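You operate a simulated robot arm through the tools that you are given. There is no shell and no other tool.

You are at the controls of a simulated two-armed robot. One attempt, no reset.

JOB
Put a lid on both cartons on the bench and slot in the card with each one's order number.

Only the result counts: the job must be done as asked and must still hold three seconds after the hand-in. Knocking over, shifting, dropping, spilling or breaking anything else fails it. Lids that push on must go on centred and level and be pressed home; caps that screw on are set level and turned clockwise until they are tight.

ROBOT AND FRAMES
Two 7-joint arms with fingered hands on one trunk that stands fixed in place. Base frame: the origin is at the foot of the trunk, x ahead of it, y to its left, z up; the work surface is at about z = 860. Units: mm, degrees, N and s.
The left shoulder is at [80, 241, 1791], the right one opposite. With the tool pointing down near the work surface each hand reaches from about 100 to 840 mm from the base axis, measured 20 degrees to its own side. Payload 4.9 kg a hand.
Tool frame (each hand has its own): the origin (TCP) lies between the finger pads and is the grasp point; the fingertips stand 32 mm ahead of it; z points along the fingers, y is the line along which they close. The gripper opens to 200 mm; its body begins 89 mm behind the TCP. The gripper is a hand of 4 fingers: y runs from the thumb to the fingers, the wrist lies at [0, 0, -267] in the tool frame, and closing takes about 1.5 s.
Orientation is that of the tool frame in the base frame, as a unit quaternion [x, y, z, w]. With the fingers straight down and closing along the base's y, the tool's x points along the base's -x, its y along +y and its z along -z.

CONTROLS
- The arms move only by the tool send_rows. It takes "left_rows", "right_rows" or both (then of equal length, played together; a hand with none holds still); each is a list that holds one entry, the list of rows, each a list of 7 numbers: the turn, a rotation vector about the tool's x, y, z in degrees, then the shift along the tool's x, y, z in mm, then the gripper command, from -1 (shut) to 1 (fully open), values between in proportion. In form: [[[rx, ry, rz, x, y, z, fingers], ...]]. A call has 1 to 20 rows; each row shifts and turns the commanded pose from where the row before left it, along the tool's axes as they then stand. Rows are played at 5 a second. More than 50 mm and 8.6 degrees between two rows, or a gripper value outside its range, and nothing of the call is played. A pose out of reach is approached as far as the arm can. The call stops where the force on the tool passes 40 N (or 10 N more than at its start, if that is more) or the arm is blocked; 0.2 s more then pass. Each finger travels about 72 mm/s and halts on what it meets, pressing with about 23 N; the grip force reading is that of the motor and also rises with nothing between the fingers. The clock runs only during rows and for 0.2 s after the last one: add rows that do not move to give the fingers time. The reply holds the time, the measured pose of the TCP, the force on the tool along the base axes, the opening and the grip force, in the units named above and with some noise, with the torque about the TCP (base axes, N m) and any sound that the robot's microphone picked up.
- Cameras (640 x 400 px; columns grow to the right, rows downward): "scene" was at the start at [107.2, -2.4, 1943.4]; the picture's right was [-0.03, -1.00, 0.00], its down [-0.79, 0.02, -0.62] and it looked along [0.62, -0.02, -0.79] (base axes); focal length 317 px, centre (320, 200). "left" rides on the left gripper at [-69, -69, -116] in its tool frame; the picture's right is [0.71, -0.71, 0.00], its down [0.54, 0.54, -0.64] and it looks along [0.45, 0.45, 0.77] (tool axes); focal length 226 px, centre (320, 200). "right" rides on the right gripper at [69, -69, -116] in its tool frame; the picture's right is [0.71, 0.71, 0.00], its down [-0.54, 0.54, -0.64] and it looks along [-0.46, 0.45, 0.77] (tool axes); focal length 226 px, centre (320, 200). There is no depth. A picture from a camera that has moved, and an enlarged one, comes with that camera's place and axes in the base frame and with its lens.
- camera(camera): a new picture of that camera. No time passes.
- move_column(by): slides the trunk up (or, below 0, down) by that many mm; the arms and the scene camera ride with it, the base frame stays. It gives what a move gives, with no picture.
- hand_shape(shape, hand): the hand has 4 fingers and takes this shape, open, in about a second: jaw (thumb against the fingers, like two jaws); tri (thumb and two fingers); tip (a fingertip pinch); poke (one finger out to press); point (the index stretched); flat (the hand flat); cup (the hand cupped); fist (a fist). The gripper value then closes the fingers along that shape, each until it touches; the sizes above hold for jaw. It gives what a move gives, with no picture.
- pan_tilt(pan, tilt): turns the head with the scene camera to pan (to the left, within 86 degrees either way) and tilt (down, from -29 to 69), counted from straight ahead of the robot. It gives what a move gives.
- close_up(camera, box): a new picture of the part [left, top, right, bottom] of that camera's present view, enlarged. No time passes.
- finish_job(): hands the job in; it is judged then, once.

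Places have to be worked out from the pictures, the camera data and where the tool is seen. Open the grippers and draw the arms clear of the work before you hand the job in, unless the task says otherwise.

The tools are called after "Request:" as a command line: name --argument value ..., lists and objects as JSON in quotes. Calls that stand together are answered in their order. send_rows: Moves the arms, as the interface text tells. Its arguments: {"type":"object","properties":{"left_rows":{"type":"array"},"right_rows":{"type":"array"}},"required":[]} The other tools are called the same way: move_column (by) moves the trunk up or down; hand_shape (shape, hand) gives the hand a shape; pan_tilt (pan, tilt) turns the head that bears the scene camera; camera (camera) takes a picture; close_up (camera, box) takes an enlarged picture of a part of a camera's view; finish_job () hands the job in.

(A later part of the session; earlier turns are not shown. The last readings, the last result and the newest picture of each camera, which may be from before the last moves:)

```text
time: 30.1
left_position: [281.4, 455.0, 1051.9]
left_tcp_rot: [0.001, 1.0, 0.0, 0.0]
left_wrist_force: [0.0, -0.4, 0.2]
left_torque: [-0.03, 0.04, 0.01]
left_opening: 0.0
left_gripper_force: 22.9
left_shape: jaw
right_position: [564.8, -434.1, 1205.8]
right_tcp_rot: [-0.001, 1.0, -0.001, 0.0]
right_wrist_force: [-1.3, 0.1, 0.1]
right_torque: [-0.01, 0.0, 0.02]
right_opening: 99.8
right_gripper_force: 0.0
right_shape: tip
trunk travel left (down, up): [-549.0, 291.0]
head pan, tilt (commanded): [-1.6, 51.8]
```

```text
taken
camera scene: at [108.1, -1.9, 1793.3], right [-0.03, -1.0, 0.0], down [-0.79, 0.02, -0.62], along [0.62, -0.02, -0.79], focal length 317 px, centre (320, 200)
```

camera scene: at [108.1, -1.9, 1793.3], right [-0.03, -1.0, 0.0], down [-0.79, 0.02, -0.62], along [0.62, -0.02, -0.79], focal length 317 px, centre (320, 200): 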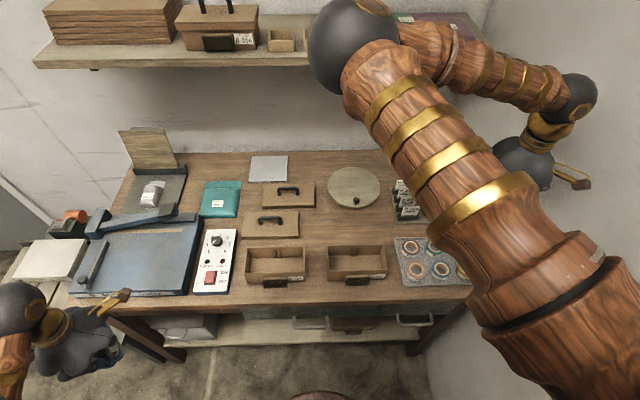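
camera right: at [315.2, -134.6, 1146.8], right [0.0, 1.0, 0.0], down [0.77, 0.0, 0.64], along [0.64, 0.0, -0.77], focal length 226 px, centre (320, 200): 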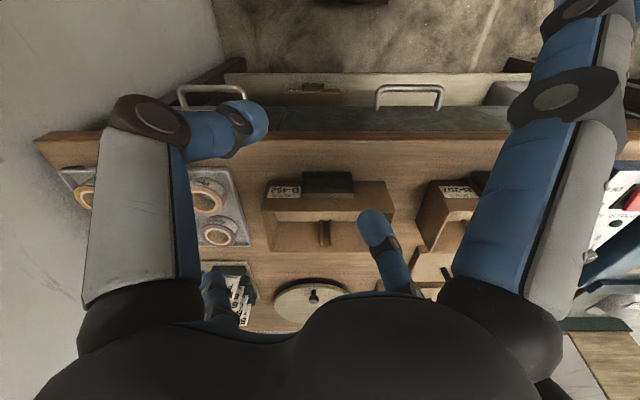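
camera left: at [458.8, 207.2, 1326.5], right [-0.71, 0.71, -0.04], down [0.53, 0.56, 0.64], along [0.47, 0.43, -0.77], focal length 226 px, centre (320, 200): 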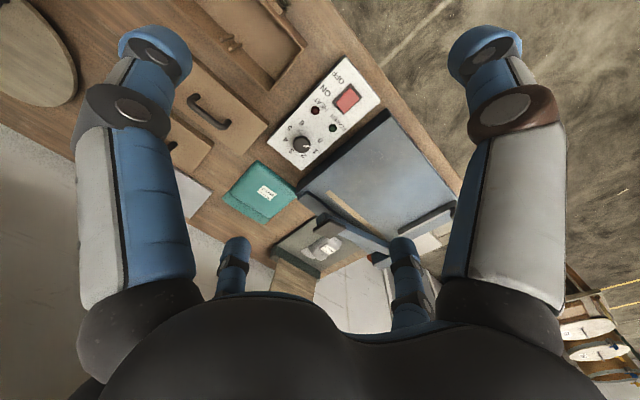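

Left arm is parked. I lower the trunk by 200 more, right hand stays above the tape tray safely.

Request:
move_column --by -150

Request:
send_rows --right_rows '[[[0, 0, 0, 0, 10, -20, 0.5], [0, 0, 0, 0, 10, -20, 0.5], [0, 0, 0, 0, 10, -20, 0.5], [0, 0, 0, 0, 10, -20, 0.5], [0, 0, 0, 0, 10, -20, 0.5]]]'

Request:
camera --camera "scene"

```text
time: 31.8
left_position: [281.6, 454.0, 900.1]
left_tcp_rot: [0.0, 1.0, 0.0, -0.001]
left_wrist_force: [-0.8, 0.2, 0.8]
left_torque: [0.0, 0.01, -0.03]
left_opening: 0.1
left_gripper_force: 23.3
left_shape: jaw
right_position: [564.6, -435.7, 1058.1]
right_tcp_rot: [-0.001, 1.0, 0.0, 0.0]
right_wrist_force: [0.9, 1.5, 0.0]
right_torque: [-0.01, 0.0, 0.01]
right_opening: 99.9
right_gripper_force: 0.0
right_shape: tip
trunk travel left (down, up): [-399.0, 441.0]
head pan, tilt (commanded): [-1.6, 51.8]
```

```text
time: 33.0
left_position: [280.7, 456.1, 901.4]
left_tcp_rot: [0.001, 1.0, -0.001, 0.0]
left_wrist_force: [-0.2, -0.1, 0.2]
left_torque: [-0.03, 0.02, 0.0]
left_opening: 0.1
left_gripper_force: 23.1
left_shape: jaw
right_position: [561.9, -381.9, 1156.2]
right_tcp_rot: [0.0, 1.0, 0.0, 0.0]
right_wrist_force: [0.0, 0.3, 0.5]
right_torque: [-0.01, 0.0, -0.02]
right_opening: 149.7
right_gripper_force: 0.0
right_shape: tip
trunk travel left (down, up): [-399.0, 441.0]
head pan, tilt (commanded): [-1.6, 51.8]
```

```text
taken
camera scene: at [106.2, -1.4, 1643.4], right [-0.03, -1.0, 0.0], down [-0.79, 0.02, -0.62], along [0.62, -0.02, -0.79], focal length 317 px, centre (320, 200)
```

scene: 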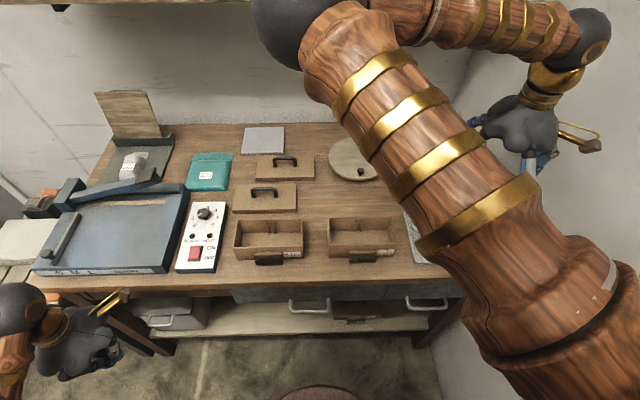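

I lower another 100 mm now, so the shoulders are at about z 1391, giving comfortable reach to the rear items.

Request:
move_column --by -100

Request:
hand_shape --hand "right" --shape "jaw"

Request:
send_rows --right_rows '[[[0, 0, 0, 0, 20, -20, 1], [0, 0, 0, 0, 20, -20, 1], [0, 0, 0, 0, 20, -20, 1], [0, 0, 0, 0, 20, -10, 1]]]'

Request:
camera --camera "scene"

```text
time: 34.3
left_position: [281.9, 455.6, 800.4]
left_tcp_rot: [0.0, 1.0, 0.0, 0.0]
left_wrist_force: [-0.4, 0.1, -0.4]
left_torque: [0.0, -0.02, 0.03]
left_opening: 0.0
left_gripper_force: 22.5
left_shape: jaw
right_position: [563.5, -383.8, 1055.4]
right_tcp_rot: [-0.001, 1.0, 0.0, 0.0]
right_wrist_force: [0.0, -0.5, 0.2]
right_torque: [-0.02, 0.04, 0.0]
right_opening: 149.8
right_gripper_force: 0.0
right_shape: tip
trunk travel left (down, up): [-299.0, 541.0]
head pan, tilt (commanded): [-1.6, 51.8]
```

```text
time: 35.2
left_position: [281.0, 455.3, 801.4]
left_tcp_rot: [0.0, 1.0, 0.0, 0.0]
left_wrist_force: [0.6, 0.8, 0.5]
left_torque: [0.0, 0.0, -0.01]
left_opening: 0.0
left_gripper_force: 23.1
left_shape: jaw
right_position: [563.4, -385.2, 1056.7]
right_tcp_rot: [-0.001, 1.0, 0.0, 0.0]
right_wrist_force: [-0.7, 0.0, -0.1]
right_torque: [0.01, -0.02, -0.04]
right_opening: 199.9
right_gripper_force: 0.0
right_shape: jaw
trunk travel left (down, up): [-299.0, 541.0]
head pan, tilt (commanded): [-1.6, 51.8]
```

```text
time: 36.2
left_position: [280.6, 456.6, 802.0]
left_tcp_rot: [-0.001, 1.0, -0.001, 0.001]
left_wrist_force: [0.0, 0.2, 0.3]
left_torque: [0.03, -0.03, -0.03]
left_opening: 0.0
left_gripper_force: 23.4
left_shape: jaw
right_position: [564.8, -302.2, 1128.9]
right_tcp_rot: [-0.001, 1.0, 0.001, 0.0]
right_wrist_force: [0.6, -0.2, 0.3]
right_torque: [-0.02, -0.05, -0.01]
right_opening: 199.9
right_gripper_force: 0.0
right_shape: jaw
trunk travel left (down, up): [-299.0, 541.0]
head pan, tilt (commanded): [-1.6, 51.8]
```

```text
taken
camera scene: at [106.5, -0.8, 1543.4], right [-0.03, -1.0, 0.0], down [-0.79, 0.02, -0.62], along [0.62, -0.02, -0.79], focal length 317 px, centre (320, 200)
```

scene: 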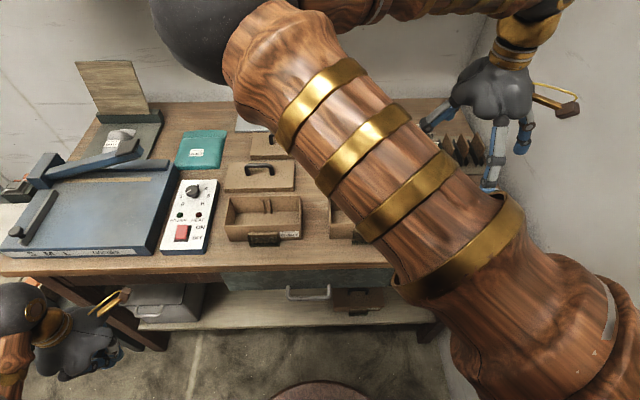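

The right hand is now at (565,−302,1129) in jaw. I yaw it +90° so the fingers close along base x (handles run along y).

Request:
send_rows --right_rows '[[[0, 0, 8.2, 0, 0, 0, 1], [0, 0, 8.2, 0, 0, 0, 1], [0, 0, 8.2, 0, 0, 0, 1], [0, 0, 8.2, 0, 0, 0, 1], [0, 0, 8.2, 0, 0, 0, 1], [0, 0, 8.2, 0, 0, 0, 1], [0, 0, 8.2, 0, 0, 0, 1], [0, 0, 8.2, 0, 0, 0, 1], [0, 0, 8.2, 0, 0, 0, 1], [0, 0, 8.2, 0, 0, 0, 1], [0, 0, 8.0, 0, 0, 0, 1], [0, 0, 0, 40, 15, 0, 1], [0, 0, 0, 40, 15, 0, 1], [0, 0, 0, 40, 15, 0, 1], [0, 0, 0, 40, 15, 0, 1], [0, 0, 0, 40, 15, 0, 1], [0, 0, 0, 0, 0, 0, 1]]]'

Request:
camera --camera "scene"

Request:
camera --camera "right"

```text
time: 39.8
left_position: [281.2, 456.4, 801.9]
left_tcp_rot: [0.0, 1.0, -0.001, 0.0]
left_wrist_force: [0.0, -1.2, -0.2]
left_torque: [0.01, 0.04, -0.03]
left_opening: 0.3
left_gripper_force: 23.3
left_shape: jaw
right_position: [636.9, -103.6, 1128.1]
right_tcp_rot: [0.707, 0.707, 0.0, 0.001]
right_wrist_force: [-0.1, -0.5, 0.5]
right_torque: [0.05, 0.01, 0.02]
right_opening: 199.8
right_gripper_force: 0.0
right_shape: jaw
trunk travel left (down, up): [-299.0, 541.0]
head pan, tilt (commanded): [-1.6, 51.8]
```

```text
taken
camera scene: at [107.2, -3.0, 1543.4], right [-0.03, -1.0, 0.0], down [-0.79, 0.02, -0.62], along [0.62, -0.02, -0.79], focal length 317 px, centre (320, 200)
```

scene: 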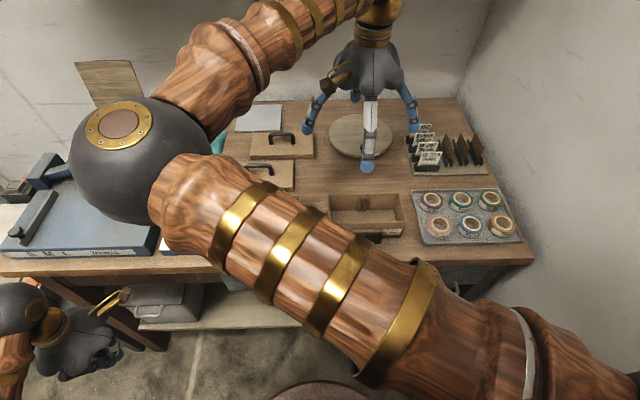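

```text
taken
camera right: at [568.0, -33.0, 1245.3], right [0.71, 0.71, 0.0], down [0.54, -0.54, 0.64], along [0.46, -0.45, -0.77], focal length 226 px, centre (320, 200)
```

right: 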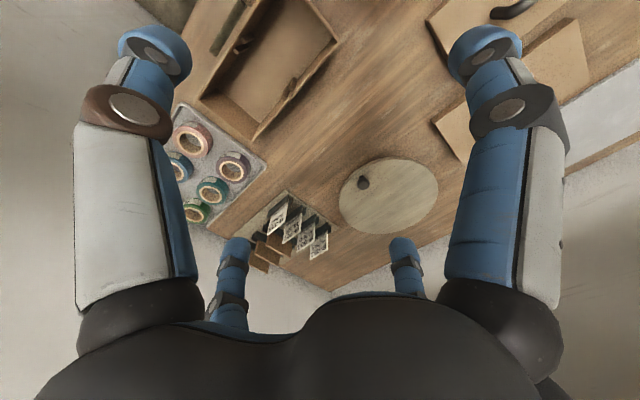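

Yaw is right with no reach problems. I continue to above the front lid at about (727,152) and look with the wrist camera.

Request:
send_rows --right_rows '[[[0, 0, 0, 42, 15, 0, 1], [0, 0, 0, 42, 15, 0, 1], [0, 0, 0, 42, 15, 0, 1], [0, 0, 0, 42, 15, 0, 1], [0, 0, 0, 42, 15, 0, 1], [0, 0, 0, 42, 15, 0, 1], [0, 0, 0, 0, 0, 0, 1]]]'

Request:
camera --camera "scene"

Request:
camera --camera "right"

```text
time: 41.4
left_position: [280.6, 455.9, 802.6]
left_tcp_rot: [0.0, 1.0, 0.001, 0.001]
left_wrist_force: [-0.1, 0.0, -0.2]
left_torque: [0.0, 0.01, -0.04]
left_opening: 0.1
left_gripper_force: 22.8
left_shape: jaw
right_position: [721.3, 123.1, 1126.5]
right_tcp_rot: [0.706, 0.708, 0.0, 0.0]
right_wrist_force: [-0.5, -0.1, 0.6]
right_torque: [-0.01, -0.03, 0.0]
right_opening: 199.8
right_gripper_force: 0.1
right_shape: jaw
right hand out of reach, approached as far as the arm can: row 6
trunk travel left (down, up): [-299.0, 541.0]
head pan, tilt (commanded): [-1.6, 51.8]
```

```text
taken
camera scene: at [106.8, -2.6, 1543.4], right [-0.03, -1.0, 0.0], down [-0.79, 0.02, -0.62], along [0.62, -0.02, -0.79], focal length 317 px, centre (320, 200)
```

scene: 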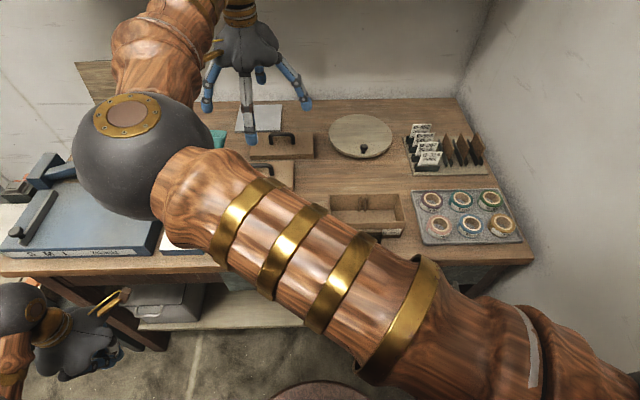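

```text
taken
camera right: at [652.1, 194.1, 1243.9], right [0.71, 0.71, 0.0], down [0.54, -0.54, 0.64], along [0.46, -0.45, -0.77], focal length 226 px, centre (320, 200)
```

right: 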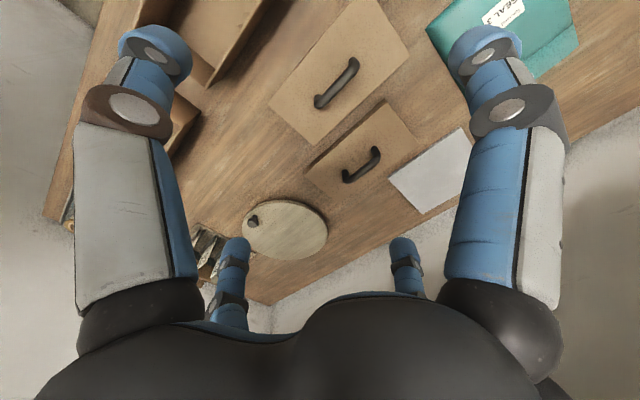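

I'm at the edge of reach here at this height (row 6). Let me measure the lid handle accurately with a close-up from the wrist camera.

Request:
close_up --camera "right" --box '[250, 0, 440, 119]'

Request:
close_up --camera "right" --box '[290, 90, 430, 200]'

```text
3.36 times, centred on (345, 60) of right
camera zoom: at [652.1, 194.1, 1243.9], right [0.71, 0.71, 0.0], down [0.54, -0.54, 0.64], along [0.46, -0.45, -0.77], focal length 760 px, centre (236, 672)
```

zoom: 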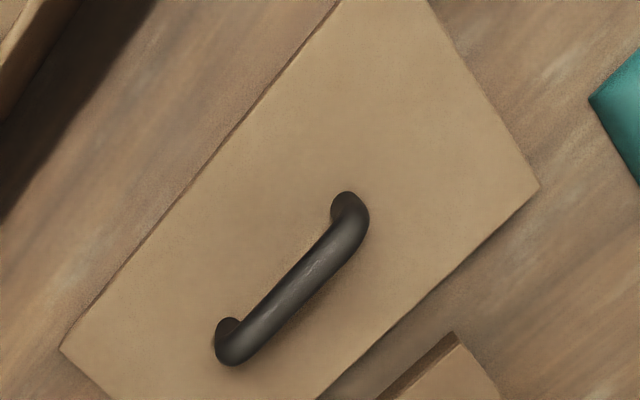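

```text
3.64 times, centred on (360, 145) of right
camera zoom: at [652.1, 194.1, 1243.9], right [0.71, 0.71, 0.0], down [0.54, -0.54, 0.64], along [0.46, -0.45, -0.77], focal length 822 px, centre (174, 400)
```

zoom: 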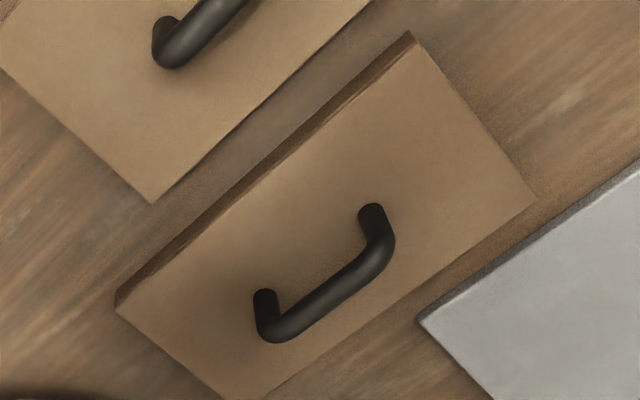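

The handle's bar centre is at about (724,154), z≈915. I descend to about z 1000 and try to shift the remaining +y there.

Request:
send_rows --right_rows '[[[0, 0, 0, 0, 0, 42, 1], [0, 0, 0, 0, 0, 42, 1], [0, 0, 0, 0, 0, 42, 1], [0, 0, 0, 15, 1.5, 0, 1], [0, 0, 0, 15, 1.5, 0, 1], [0, 0, 0, 0, 0, 0, 1]]]'

Request:
camera --camera "right"

```text
time: 42.8
left_position: [282.1, 455.4, 803.3]
left_tcp_rot: [0.0, 1.0, 0.0, 0.0]
left_wrist_force: [-0.1, -0.4, -0.6]
left_torque: [0.0, -0.02, 0.01]
left_opening: 0.0
left_gripper_force: 23.0
left_shape: jaw
right_position: [723.3, 135.0, 1002.1]
right_tcp_rot: [0.707, 0.707, 0.0, 0.0]
right_wrist_force: [0.4, 0.0, 0.0]
right_torque: [-0.02, 0.0, -0.05]
right_opening: 199.7
right_gripper_force: 0.0
right_shape: jaw
right hand out of reach, approached as far as the arm can: row 4, 5
trunk travel left (down, up): [-299.0, 541.0]
head pan, tilt (commanded): [-1.6, 51.8]
```

```text
taken
camera right: at [653.3, 204.6, 1118.1], right [0.71, 0.71, 0.0], down [0.54, -0.54, 0.64], along [0.46, -0.45, -0.77], focal length 226 px, centre (320, 200)
```

right: 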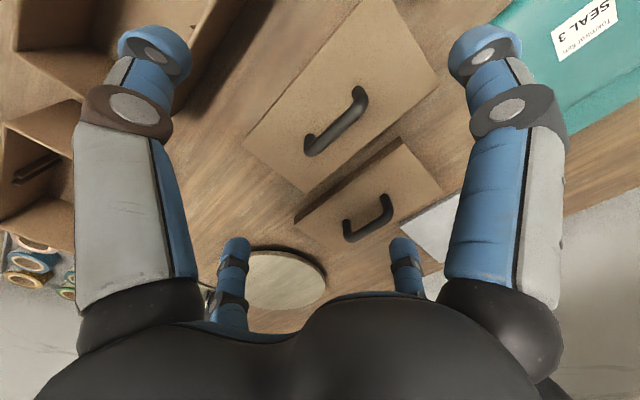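

The yaw joint is limiting at +90° for targets on the left. Since the four fingers close as a symmetric cross, default yaw works as well for the handle, so I rotate back by −90°.

Request:
send_rows --right_rows '[[[0, 0, -8.2, 0, 0, -4, 1], [0, 0, -8.2, 0, 0, 0, 1], [0, 0, -8.2, 0, 0, 0, 1], [0, 0, -8.2, 0, 0, 0, 1], [0, 0, -8.2, 0, 0, 0, 1], [0, 0, -8.2, 0, 0, 0, 1], [0, 0, -8.2, 0, 0, 0, 1], [0, 0, -8.2, 0, 0, 0, 1], [0, 0, -8.2, 0, 0, 0, 1], [0, 0, -8.2, 0, 0, 0, 1], [0, 0, -8.0, 0, 0, 0, 1], [0, 0, 0, 0, 9, 0, 1], [0, 0, 0, 0, 10, 0, 1], [0, 0, 0, 0, 0, 0, 1]]]'

Request:
camera --camera "right"

Request:
camera --camera "scene"

```text
time: 45.8
left_position: [281.4, 455.5, 801.5]
left_tcp_rot: [0.0, 1.0, 0.0, -0.001]
left_wrist_force: [-0.3, -0.1, 0.8]
left_torque: [-0.05, -0.03, 0.0]
left_opening: 0.0
left_gripper_force: 23.1
left_shape: jaw
right_position: [721.3, 155.2, 1004.8]
right_tcp_rot: [0.0, 1.0, 0.0, 0.001]
right_wrist_force: [0.2, -1.0, 0.9]
right_torque: [0.03, -0.05, -0.03]
right_opening: 199.5
right_gripper_force: 0.0
right_shape: jaw
trunk travel left (down, up): [-299.0, 541.0]
head pan, tilt (commanded): [-1.6, 51.8]
```

```text
taken
camera right: at [652.9, 86.6, 1122.0], right [-0.71, 0.71, 0.0], down [0.54, 0.54, 0.64], along [0.45, 0.46, -0.77], focal length 226 px, centre (320, 200)
```

right: 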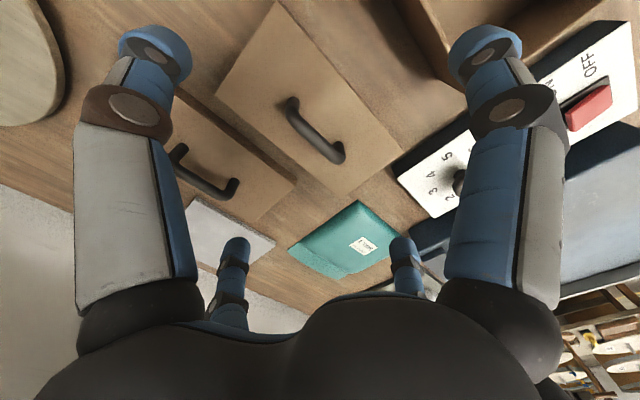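

```text
taken
camera scene: at [107.2, -2.4, 1543.4], right [-0.03, -1.0, 0.0], down [-0.79, 0.02, -0.62], along [0.62, -0.02, -0.79], focal length 317 px, centre (320, 200)
```

scene: 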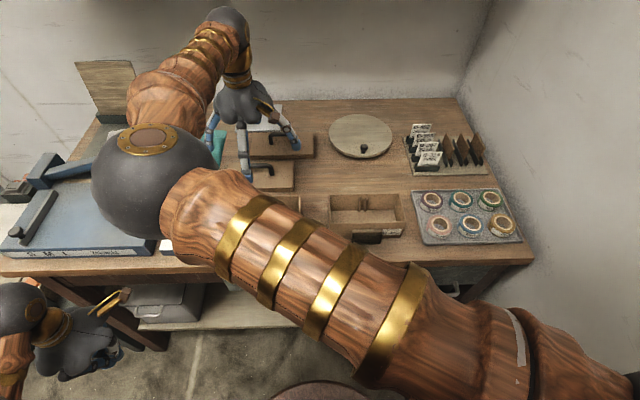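

Default yaw works with no reach issue. I take a close-up of the handle from this viewpoint to refine its centre and height.

Request:
close_up --camera "right" --box '[200, 0, 400, 200]'

Request:
close_up --camera "scene" --box '[230, 120, 330, 200]'

```text
2.00 times, centred on (300, 100) of right
camera zoom: at [652.9, 86.6, 1122.0], right [-0.71, 0.71, 0.0], down [0.54, 0.54, 0.64], along [0.45, 0.46, -0.77], focal length 452 px, centre (360, 400)
```

zoom: 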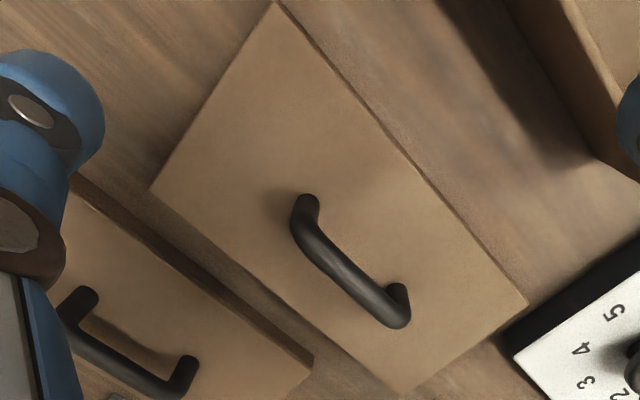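

```text
5.00 times, centred on (280, 160) of scene
camera zoom: at [107.2, -2.4, 1543.4], right [-0.03, -1.0, 0.0], down [-0.79, 0.02, -0.62], along [0.62, -0.02, -0.79], focal length 1584 px, centre (520, 400)
```

zoom: 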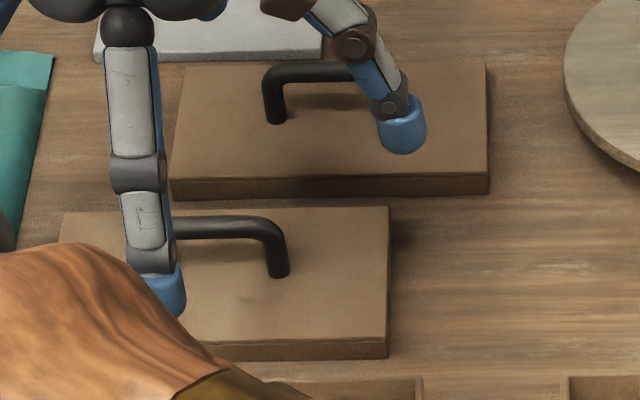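

Averaging views, the handle bar centre is about (724.5,153), z≈915, lid top ≈876. I pre-close to ~120 mm, centre over it, and descend to TCP z≈922.

Request:
send_rows --right_rows '[[[0, 0, 0, -3, -2, 0, 0.2], [0, 0, 0, 0, 0, 0, 0.2], [0, 0, 0, 0, 0, 20, 0.2], [0, 0, 0, 0, 0, 25, 0.2], [0, 0, 0, 0, 0, 25, 0.2], [0, 0, 0, 0, 0, 13, 0.2], [0, 0, 0, 0, 0, 0, 0.2]]]'

Request:
camera --camera "right"

Request:
close_up --camera "scene" --box '[200, 90, 330, 210]'

```text
time: 47.4
left_position: [281.3, 455.0, 802.8]
left_tcp_rot: [0.0, 1.0, 0.001, 0.0]
left_wrist_force: [1.1, 0.7, -0.4]
left_torque: [0.03, -0.04, 0.01]
left_opening: 0.2
left_gripper_force: 23.1
left_shape: jaw
right_position: [724.3, 151.3, 922.2]
right_tcp_rot: [-0.001, 1.0, 0.0, 0.0]
right_wrist_force: [0.2, 0.2, -0.1]
right_torque: [-0.01, 0.02, -0.04]
right_opening: 120.6
right_gripper_force: 0.1
right_shape: jaw
trunk travel left (down, up): [-299.0, 541.0]
head pan, tilt (commanded): [-1.6, 51.8]
```

```text
taken
camera right: at [655.9, 84.0, 1038.6], right [-0.71, 0.71, 0.0], down [0.54, 0.54, 0.64], along [0.45, 0.46, -0.77], focal length 226 px, centre (320, 200)
```

right: 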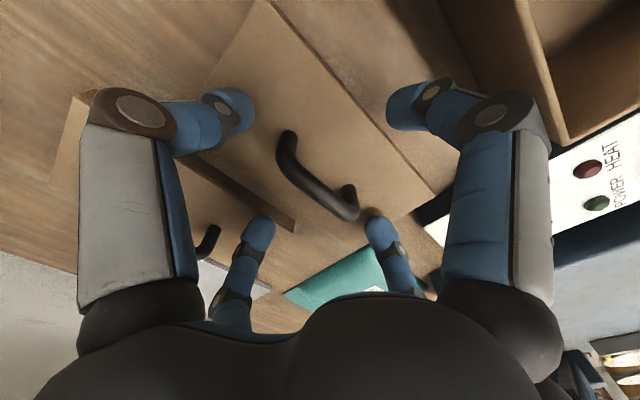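

```text
3.33 times, centred on (265, 150) of scene
camera zoom: at [107.0, -2.2, 1543.4], right [-0.03, -1.0, 0.0], down [-0.79, 0.02, -0.62], along [0.62, -0.02, -0.79], focal length 1056 px, centre (503, 367)
```

zoom: 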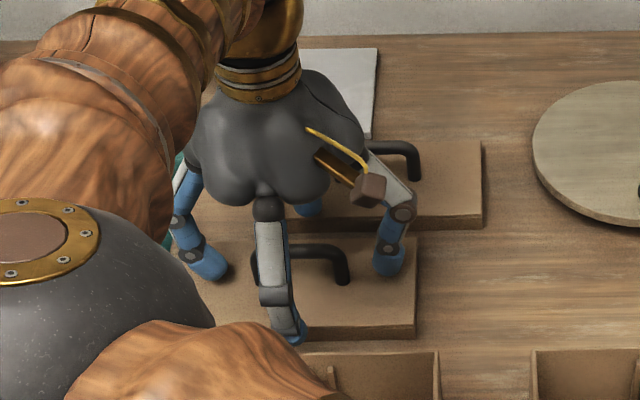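

The handle sits between the fingers but slightly up in the image; I zoom to check the bar height and centring before closing.

Request:
close_up --camera "right" --box '[240, 100, 400, 260]'

Request:
close_up --camera "scene" --box '[265, 150, 325, 200]'

```text
2.50 times, centred on (320, 180) of right
camera zoom: at [655.9, 84.0, 1038.6], right [-0.71, 0.71, 0.0], down [0.54, 0.54, 0.64], along [0.45, 0.46, -0.77], focal length 565 px, centre (320, 250)
```

zoom: 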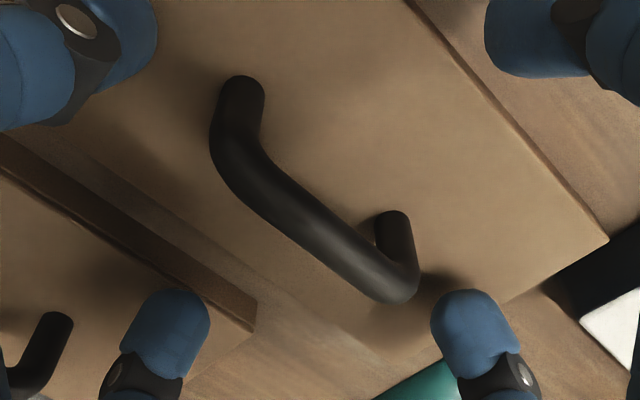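

```text
8.00 times, centred on (295, 175) of scene
camera zoom: at [107.0, -2.2, 1543.4], right [-0.03, -1.0, 0.0], down [-0.79, 0.02, -0.62], along [0.62, -0.02, -0.79], focal length 2534 px, centre (520, 400)
```

zoom: 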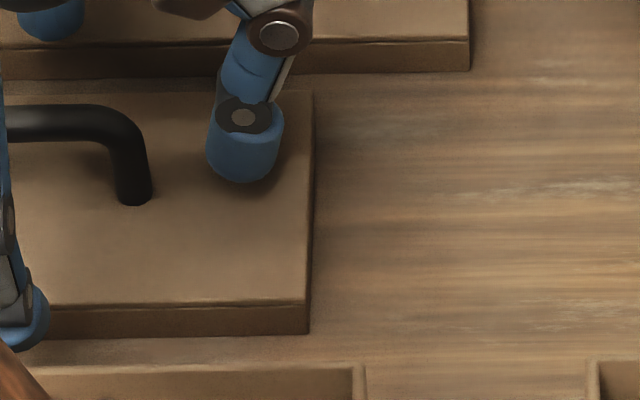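

The bar appears centred within a few millimetres, at z≈905–914. I lower 6 mm more and close the fingers on the handle.

Request:
send_rows --right_rows '[[[0, 0, 0, 0, 0, 6, 0.2], [0, 0, 0, 0, 0, 0, -0.3], [0, 0, 0, 0, 0, 0, -0.6], [0, 0, 0, 0, 0, 0, -1], [0, 0, 0, 0, 0, 0, -1], [0, 0, 0, 0, 0, 0, -1], [0, 0, 0, 0, 0, 0, -1], [0, 0, 0, 0, 0, 0, -1], [0, 0, 0, 0, 0, 0, -1]]]'

Request:
camera --camera "right"

Request:
close_up --camera "scene" --box '[200, 90, 330, 210]'

```text
time: 49.4
left_position: [280.6, 454.3, 802.7]
left_tcp_rot: [0.0, 1.0, 0.0, 0.001]
left_wrist_force: [0.0, -0.1, -0.6]
left_torque: [0.03, 0.02, -0.01]
left_opening: 0.2
left_gripper_force: 24.0
left_shape: jaw
right_position: [724.5, 151.7, 915.3]
right_tcp_rot: [-0.001, 1.0, 0.0, 0.0]
right_wrist_force: [1.2, 0.7, 5.1]
right_torque: [0.03, -0.01, 0.03]
right_opening: 44.9
right_gripper_force: 22.5
right_shape: jaw
trunk travel left (down, up): [-299.0, 541.0]
head pan, tilt (commanded): [-1.6, 51.8]
```

```text
taken
camera right: at [655.0, 83.8, 1033.0], right [-0.71, 0.71, 0.0], down [0.54, 0.54, 0.64], along [0.45, 0.46, -0.77], focal length 226 px, centre (320, 200)
```

right: 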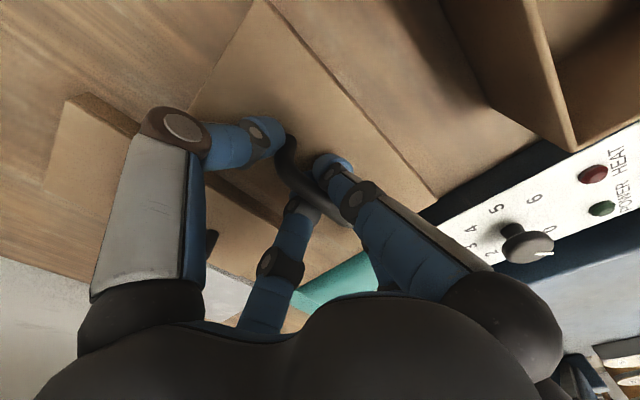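

```text
3.33 times, centred on (265, 150) of scene
camera zoom: at [106.7, -2.3, 1543.4], right [-0.03, -1.0, 0.0], down [-0.79, 0.02, -0.62], along [0.62, -0.02, -0.79], focal length 1056 px, centre (503, 367)
```

zoom: 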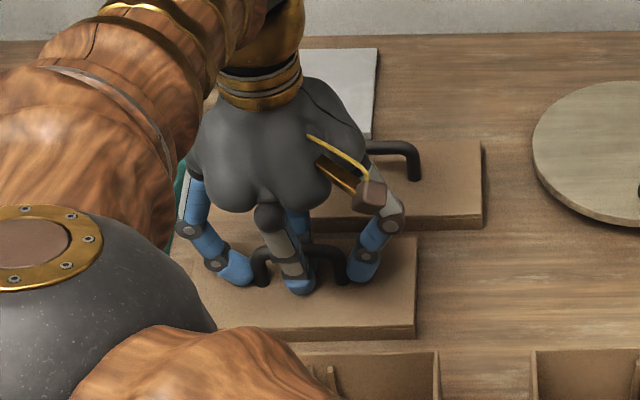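

All four fingers hold the handle (two on the bar, two on the posts). I lift slowly by ~100 mm and check.

Request:
send_rows --right_rows '[[[0, 0, 0, 0, 0, -5, -1], [0, 0, 0, 0, 0, -10, -1], [0, 0, 0, 0, 0, -20, -1], [0, 0, 0, 0, 0, -20, -1], [0, 0, 0, 0, 0, -20, -1], [0, 0, 0, 0, 0, -20, -1], [0, 0, 0, 0, 0, -10, -1], [0, 0, 0, 0, 0, 0, -1], [0, 0, 0, 0, 0, 0, -1]]]'

Request:
camera --camera "right"

Request:
camera --camera "scene"

```text
time: 51.4
left_position: [282.3, 455.6, 803.0]
left_tcp_rot: [0.0, 1.0, 0.0, 0.0]
left_wrist_force: [-0.7, -0.4, -0.9]
left_torque: [-0.02, 0.01, 0.0]
left_opening: 0.1
left_gripper_force: 22.9
left_shape: jaw
right_position: [724.5, 153.1, 1022.8]
right_tcp_rot: [-0.001, 1.0, 0.0, -0.001]
right_wrist_force: [-0.4, -0.4, -0.7]
right_torque: [-0.01, 0.01, 0.01]
right_opening: 45.0
right_gripper_force: 22.7
right_shape: jaw
trunk travel left (down, up): [-299.0, 541.0]
head pan, tilt (commanded): [-1.6, 51.8]
```

```text
taken
camera right: at [656.1, 85.0, 1140.1], right [-0.71, 0.71, 0.0], down [0.54, 0.54, 0.64], along [0.45, 0.46, -0.77], focal length 226 px, centre (320, 200)
```

right: 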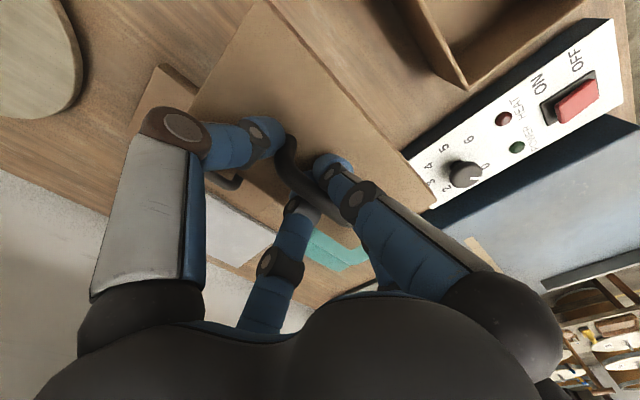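

```text
taken
camera scene: at [107.2, -2.2, 1543.4], right [-0.03, -1.0, 0.0], down [-0.79, 0.02, -0.62], along [0.62, -0.02, -0.79], focal length 317 px, centre (320, 200)
```

scene: 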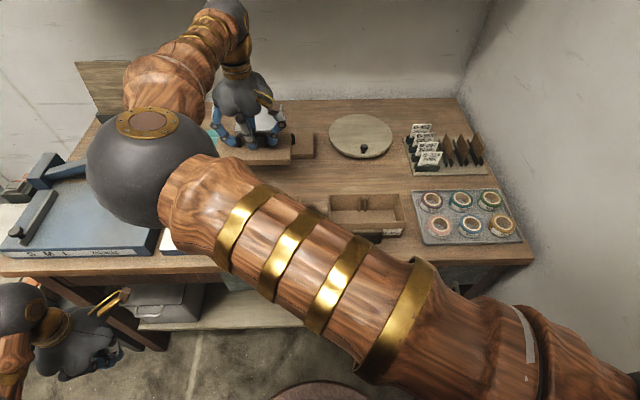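

The lid is up and held. I zoom in on the wrist view to see where the lid sits relative to the hand and whether it's level.

Request:
close_up --camera "right" --box '[120, 0, 450, 260]'

Request:
close_up --camera "scene" --box '[190, 60, 330, 180]'

```text
1.54 times, centred on (285, 130) of right
camera zoom: at [656.1, 85.0, 1140.1], right [-0.71, 0.71, 0.0], down [0.54, 0.54, 0.64], along [0.45, 0.46, -0.77], focal length 348 px, centre (374, 308)
```

zoom: 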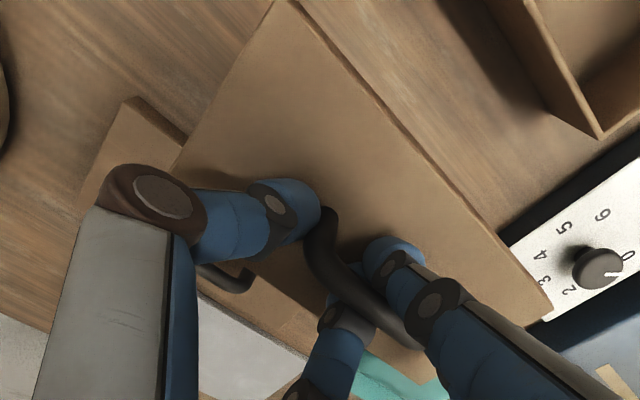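

```text
3.33 times, centred on (260, 120) of scene
camera zoom: at [107.2, -2.2, 1543.4], right [-0.03, -1.0, 0.0], down [-0.79, 0.02, -0.62], along [0.62, -0.02, -0.79], focal length 1056 px, centre (520, 467)
```

zoom: 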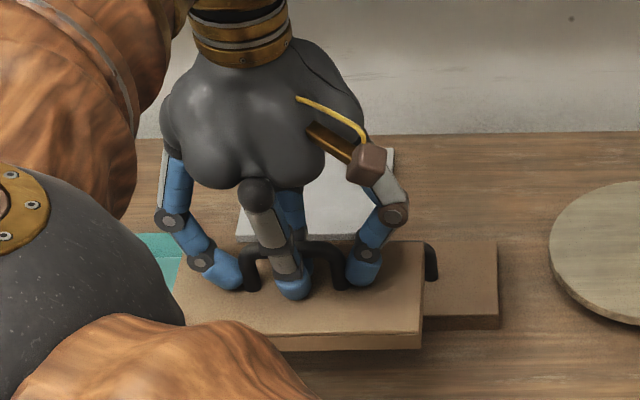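

The lid hangs nearly level with its centre close to the TCP. I carry it toward the left carton at this height, stopping just short to measure the carton with the wrist camera.

Request:
send_rows --right_rows '[[[0, 0, 0, 20, -5, 0, -1], [0, 0, 0, 20, -5, 0, -1], [0, 0, 0, 20, -5, 0, -1], [0, 0, 0, 20, -5, 0, -1], [0, 0, 0, 20, -5, 0, -1], [0, 0, 0, 20, -5, 0, -1], [0, 0, 0, 0, 0, 0, -1]]]'

Request:
camera --camera "right"

Request:
camera --camera "scene"

```text
time: 53.0
left_position: [280.7, 456.4, 801.5]
left_tcp_rot: [-0.001, 1.0, 0.0, 0.0]
left_wrist_force: [0.0, 0.3, 0.4]
left_torque: [-0.03, 0.01, 0.01]
left_opening: 0.0
left_gripper_force: 23.0
left_shape: jaw
right_position: [610.7, 115.7, 1017.6]
right_tcp_rot: [0.005, 1.0, -0.001, 0.0]
right_wrist_force: [1.2, -0.1, -0.3]
right_torque: [0.0, 0.04, -0.03]
right_opening: 45.2
right_gripper_force: 23.4
right_shape: jaw
trunk travel left (down, up): [-299.0, 541.0]
head pan, tilt (commanded): [-1.6, 51.8]
```

```text
taken
camera right: at [541.3, 49.0, 1135.1], right [-0.7, 0.71, 0.0], down [0.55, 0.54, 0.64], along [0.46, 0.45, -0.77], focal length 226 px, centre (320, 200)
```

right: 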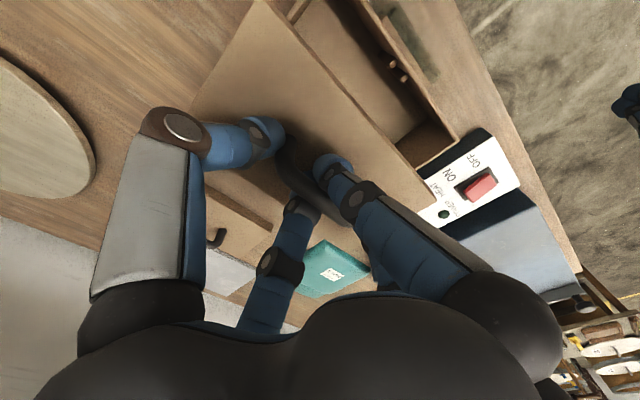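

```text
taken
camera scene: at [108.0, -2.2, 1543.3], right [-0.03, -1.0, 0.0], down [-0.79, 0.02, -0.62], along [0.62, -0.02, -0.79], focal length 317 px, centre (320, 200)
```

scene: 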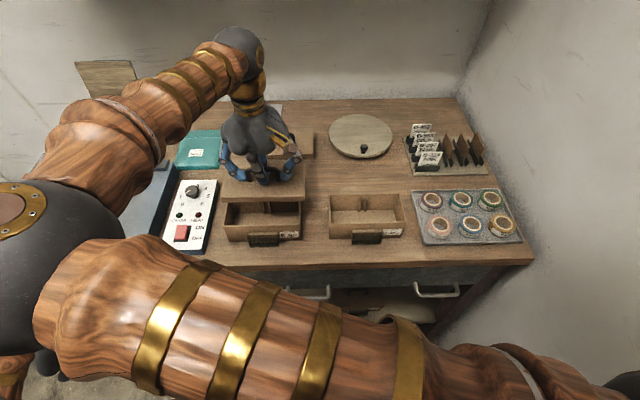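

Measured position lags the command by ~7 mm, and my right elbow is now close to the left shoulder area. I pause a moment to see whether it settles.

Request:
send_rows --right_rows '[[[0, 0, 0, 0, 0, 0, -1], [0, 0, 0, 0, 0, 0, -1], [0, 0, 0, 0, 0, 0, -1], [0, 0, 0, 0, 0, 0, -1]]]'

Request:
pan_tilt --pan 40 --tilt 40

Request:
camera --camera "scene"

```text
time: 54.0
left_position: [282.1, 454.3, 802.6]
left_tcp_rot: [0.001, 1.0, -0.001, 0.0]
left_wrist_force: [-0.7, -0.7, -0.7]
left_torque: [0.02, 0.03, -0.01]
left_opening: 0.0
left_gripper_force: 23.1
left_shape: jaw
right_position: [610.1, 114.9, 1018.4]
right_tcp_rot: [0.005, 1.0, -0.001, 0.0]
right_wrist_force: [0.0, -0.4, 0.4]
right_torque: [0.01, 0.0, -0.04]
right_opening: 45.4
right_gripper_force: 22.6
right_shape: jaw
trunk travel left (down, up): [-299.0, 541.0]
head pan, tilt (commanded): [-1.6, 51.8]
```

```text
time: 55.1
left_position: [280.8, 456.1, 801.9]
left_tcp_rot: [0.0, 1.0, 0.0, 0.001]
left_wrist_force: [-0.4, 0.4, 0.2]
left_torque: [0.0, 0.0, -0.02]
left_opening: 0.0
left_gripper_force: 22.6
left_shape: jaw
right_position: [610.1, 116.9, 1019.1]
right_tcp_rot: [0.004, 1.0, -0.001, 0.0]
right_wrist_force: [-0.4, -0.6, -1.1]
right_torque: [-0.01, 0.01, 0.01]
right_opening: 45.1
right_gripper_force: 22.7
right_shape: jaw
trunk travel left (down, up): [-299.0, 541.0]
head pan, tilt (commanded): [40.0, 40.0]
```

```text
taken
camera scene: at [97.1, 54.5, 1559.9], right [0.64, -0.77, 0.0], down [-0.49, -0.41, -0.77], along [0.59, 0.49, -0.64], focal length 317 px, centre (320, 200)
```

scene: 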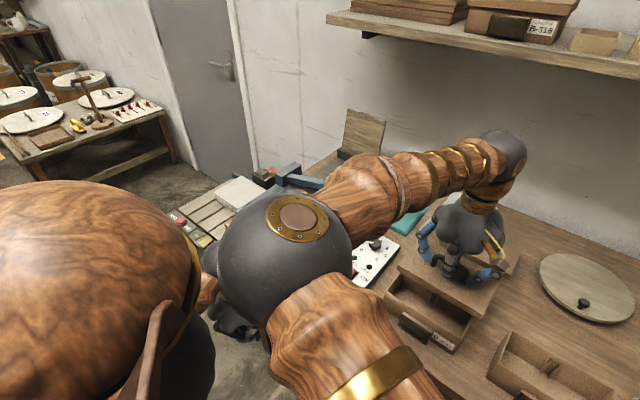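

The right elbow is pressing near the left upper arm. I'll back off forward a bit and raise the trunk so the elbow hangs further away, then lower the hand correspondingly.

Request:
send_rows --right_rows '[[[0, 0, 0, -20, 0, 0, -1], [0, 0, 0, -20, 0, 0, -1], [0, 0, 0, 0, 0, 0, -1]]]'

Request:
move_column --by 200

Request:
camera --camera "scene"

```text
time: 55.9
left_position: [280.6, 454.6, 800.4]
left_tcp_rot: [0.0, 1.0, 0.0, 0.001]
left_wrist_force: [-1.1, 0.0, -0.2]
left_torque: [-0.01, -0.02, 0.0]
left_opening: 0.0
left_gripper_force: 22.7
left_shape: jaw
right_position: [646.8, 121.6, 1019.6]
right_tcp_rot: [0.0, 1.0, 0.0, 0.001]
right_wrist_force: [-0.3, 0.3, 0.2]
right_torque: [0.01, -0.04, -0.02]
right_opening: 45.1
right_gripper_force: 22.9
right_shape: jaw
trunk travel left (down, up): [-299.0, 541.0]
head pan, tilt (commanded): [40.0, 40.0]
```

```text
time: 58.1
left_position: [281.4, 454.7, 1000.1]
left_tcp_rot: [0.0, 1.0, 0.0, -0.001]
left_wrist_force: [-0.3, 0.0, -0.4]
left_torque: [0.01, 0.02, 0.0]
left_opening: 0.0
left_gripper_force: 23.6
left_shape: jaw
right_position: [648.1, 120.5, 1218.7]
right_tcp_rot: [-0.001, 1.0, -0.001, -0.001]
right_wrist_force: [1.0, -0.1, -0.8]
right_torque: [0.02, 0.02, 0.02]
right_opening: 45.1
right_gripper_force: 23.2
right_shape: jaw
trunk travel left (down, up): [-499.0, 341.0]
head pan, tilt (commanded): [40.0, 40.0]
```

```text
taken
camera scene: at [97.2, 54.7, 1759.8], right [0.64, -0.77, 0.0], down [-0.49, -0.41, -0.77], along [0.59, 0.49, -0.64], focal length 317 px, centre (320, 200)
```

scene: 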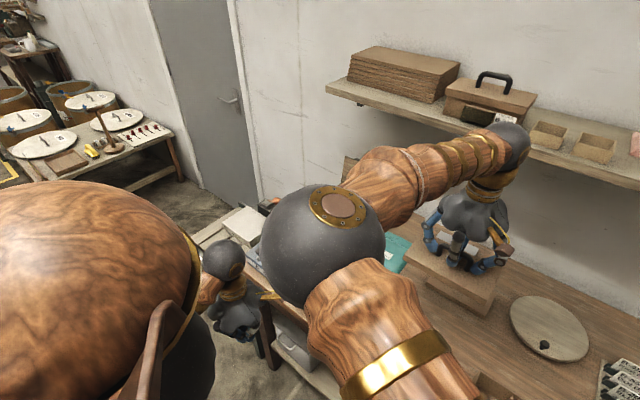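

Contact is released (orientation is exact again). I lower the hand by 195 mm at the new trunk height.

Request:
send_rows --right_rows '[[[0, 0, 0, 0, 0, 28, -1], [0, 0, 0, 0, 0, 28, -1], [0, 0, 0, 0, 0, 28, -1], [0, 0, 0, 0, 0, 28, -1], [0, 0, 0, 0, 0, 28, -1], [0, 0, 0, 0, 0, 28, -1], [0, 0, 0, 0, 0, 27, -1], [0, 0, 0, 0, 0, 0, -1]]]'

Request:
move_column --by 150

Request:
camera --camera "scene"

```text
time: 59.9
left_position: [281.0, 455.5, 1002.4]
left_tcp_rot: [0.0, 1.0, 0.0, 0.0]
left_wrist_force: [0.1, 0.2, -0.9]
left_torque: [0.02, 0.02, 0.0]
left_opening: 0.0
left_gripper_force: 23.8
left_shape: jaw
right_position: [648.3, 119.3, 1023.1]
right_tcp_rot: [-0.001, 1.0, 0.0, -0.001]
right_wrist_force: [0.6, 0.5, -0.7]
right_torque: [0.02, -0.03, -0.02]
right_opening: 45.3
right_gripper_force: 22.7
right_shape: jaw
trunk travel left (down, up): [-499.0, 341.0]
head pan, tilt (commanded): [40.0, 40.0]
```

```text
time: 61.6
left_position: [281.2, 456.1, 1152.6]
left_tcp_rot: [0.0, 1.0, 0.0, 0.0]
left_wrist_force: [0.3, -1.4, -0.4]
left_torque: [0.01, 0.01, 0.02]
left_opening: 0.2
left_gripper_force: 23.0
left_shape: jaw
right_position: [648.9, 119.6, 1173.7]
right_tcp_rot: [-0.001, 1.0, -0.001, 0.0]
right_wrist_force: [-0.3, -0.1, 0.2]
right_torque: [0.0, 0.01, 0.0]
right_opening: 45.2
right_gripper_force: 23.0
right_shape: jaw
trunk travel left (down, up): [-649.0, 191.0]
head pan, tilt (commanded): [40.0, 40.0]
```

```text
taken
camera scene: at [97.2, 54.7, 1909.8], right [0.64, -0.77, 0.0], down [-0.49, -0.41, -0.77], along [0.59, 0.49, -0.64], focal length 317 px, centre (320, 200)
```

scene: 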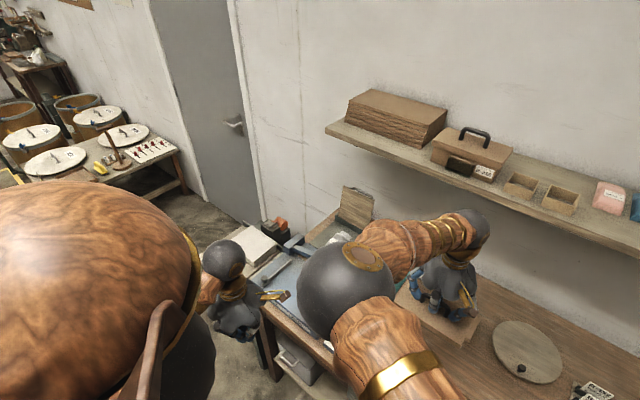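

The elbow is now well away from the left arm. I lower the hand 150 mm again, then move back over the carton, and point the head back at the bench.

Request:
send_rows --right_rows '[[[0, 0, 0, 0, 0, 25, -1], [0, 0, 0, 0, 0, 25, -1], [0, 0, 0, 0, 0, 25, -1], [0, 0, 0, 0, 0, 25, -1], [0, 0, 0, 0, 0, 25, -1], [0, 0, 0, 0, 0, 25, -1], [0, 0, 0, 20, 0, 0, -1], [0, 0, 0, 20, 0, 0, -1], [0, 0, 0, 0, 0, 0, -1]]]'

Request:
pan_tilt --pan -1.6 --tilt 55

Request:
camera --camera "scene"

Request:
camera --camera "right"

```text
time: 63.6
left_position: [282.1, 455.6, 1151.6]
left_tcp_rot: [0.0, 1.0, 0.0, 0.0]
left_wrist_force: [0.6, 0.3, 0.0]
left_torque: [0.0, 0.03, -0.02]
left_opening: 0.0
left_gripper_force: 23.1
left_shape: jaw
right_position: [606.6, 119.7, 1022.4]
right_tcp_rot: [-0.001, 1.0, 0.001, 0.001]
right_wrist_force: [-0.7, 0.8, -0.1]
right_torque: [-0.02, 0.01, 0.02]
right_opening: 45.2
right_gripper_force: 22.8
right_shape: jaw
trunk travel left (down, up): [-649.0, 191.0]
head pan, tilt (commanded): [40.0, 40.0]
```

```text
time: 64.7
left_position: [281.3, 455.9, 1150.1]
left_tcp_rot: [0.0, 1.0, 0.0, 0.0]
left_wrist_force: [0.2, -0.1, 0.1]
left_torque: [0.0, 0.0, 0.01]
left_opening: 0.1
left_gripper_force: 22.7
left_shape: jaw
right_position: [605.7, 119.9, 1023.1]
right_tcp_rot: [-0.001, 1.0, 0.0, 0.0]
right_wrist_force: [-0.9, -1.0, -1.2]
right_torque: [0.0, 0.01, 0.0]
right_opening: 45.0
right_gripper_force: 22.8
right_shape: jaw
trunk travel left (down, up): [-649.0, 191.0]
head pan, tilt (commanded): [-1.6, 55.0]
```

```text
taken
camera scene: at [103.6, -1.8, 1889.3], right [-0.03, -1.0, 0.0], down [-0.82, 0.02, -0.57], along [0.57, -0.02, -0.82], focal length 317 px, centre (320, 200)
```

scene: 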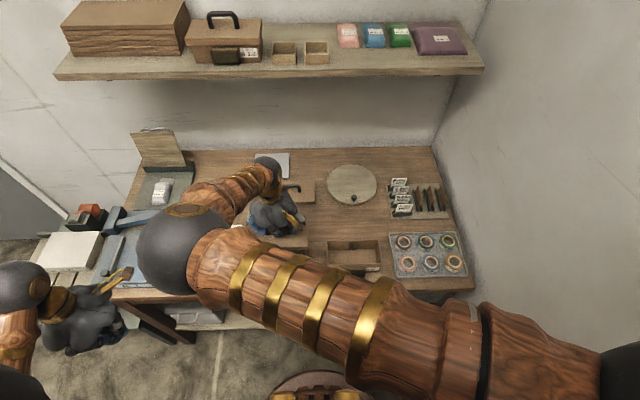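

```text
taken
camera right: at [536.8, 51.9, 1140.7], right [-0.71, 0.71, 0.0], down [0.54, 0.54, 0.64], along [0.45, 0.46, -0.77], focal length 226 px, centre (320, 200)
```

right: 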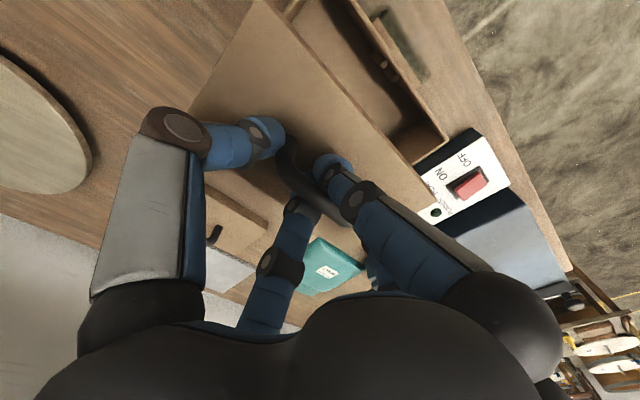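

Tracking is exact now. I zoom the wrist camera to measure the carton rim and lid edges in the same view.

Request:
close_up --camera "right" --box '[230, 0, 470, 220]'

Request:
close_up --camera "scene" --box '[230, 170, 400, 290]'

```text
1.82 times, centred on (350, 110) of right
camera zoom: at [536.8, 51.9, 1140.7], right [-0.71, 0.71, 0.0], down [0.54, 0.54, 0.64], along [0.45, 0.46, -0.77], focal length 411 px, centre (266, 364)
```

zoom: 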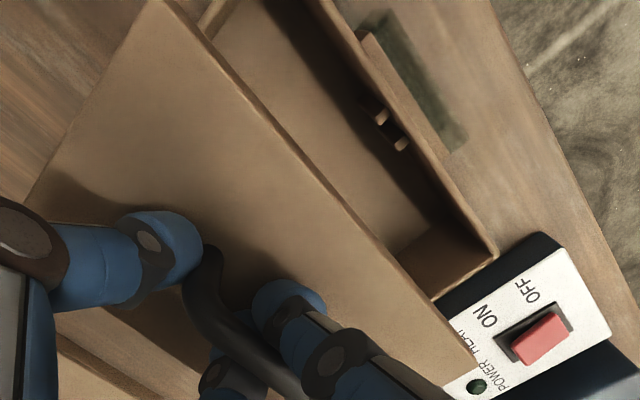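

```text
3.33 times, centred on (315, 230) of scene
camera zoom: at [103.6, -1.8, 1889.3], right [-0.03, -1.0, 0.0], down [-0.82, 0.02, -0.57], along [0.57, -0.02, -0.82], focal length 1056 px, centre (337, 100)
```

zoom: 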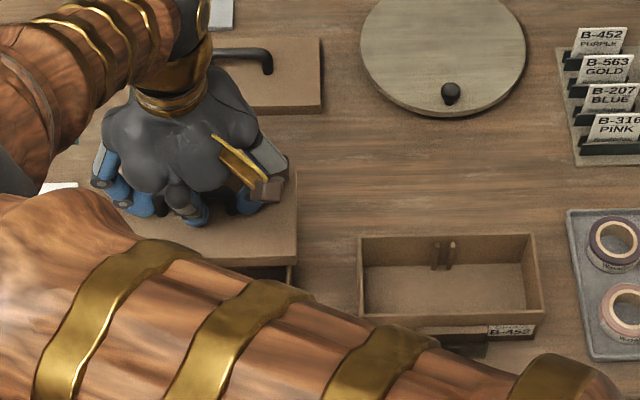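

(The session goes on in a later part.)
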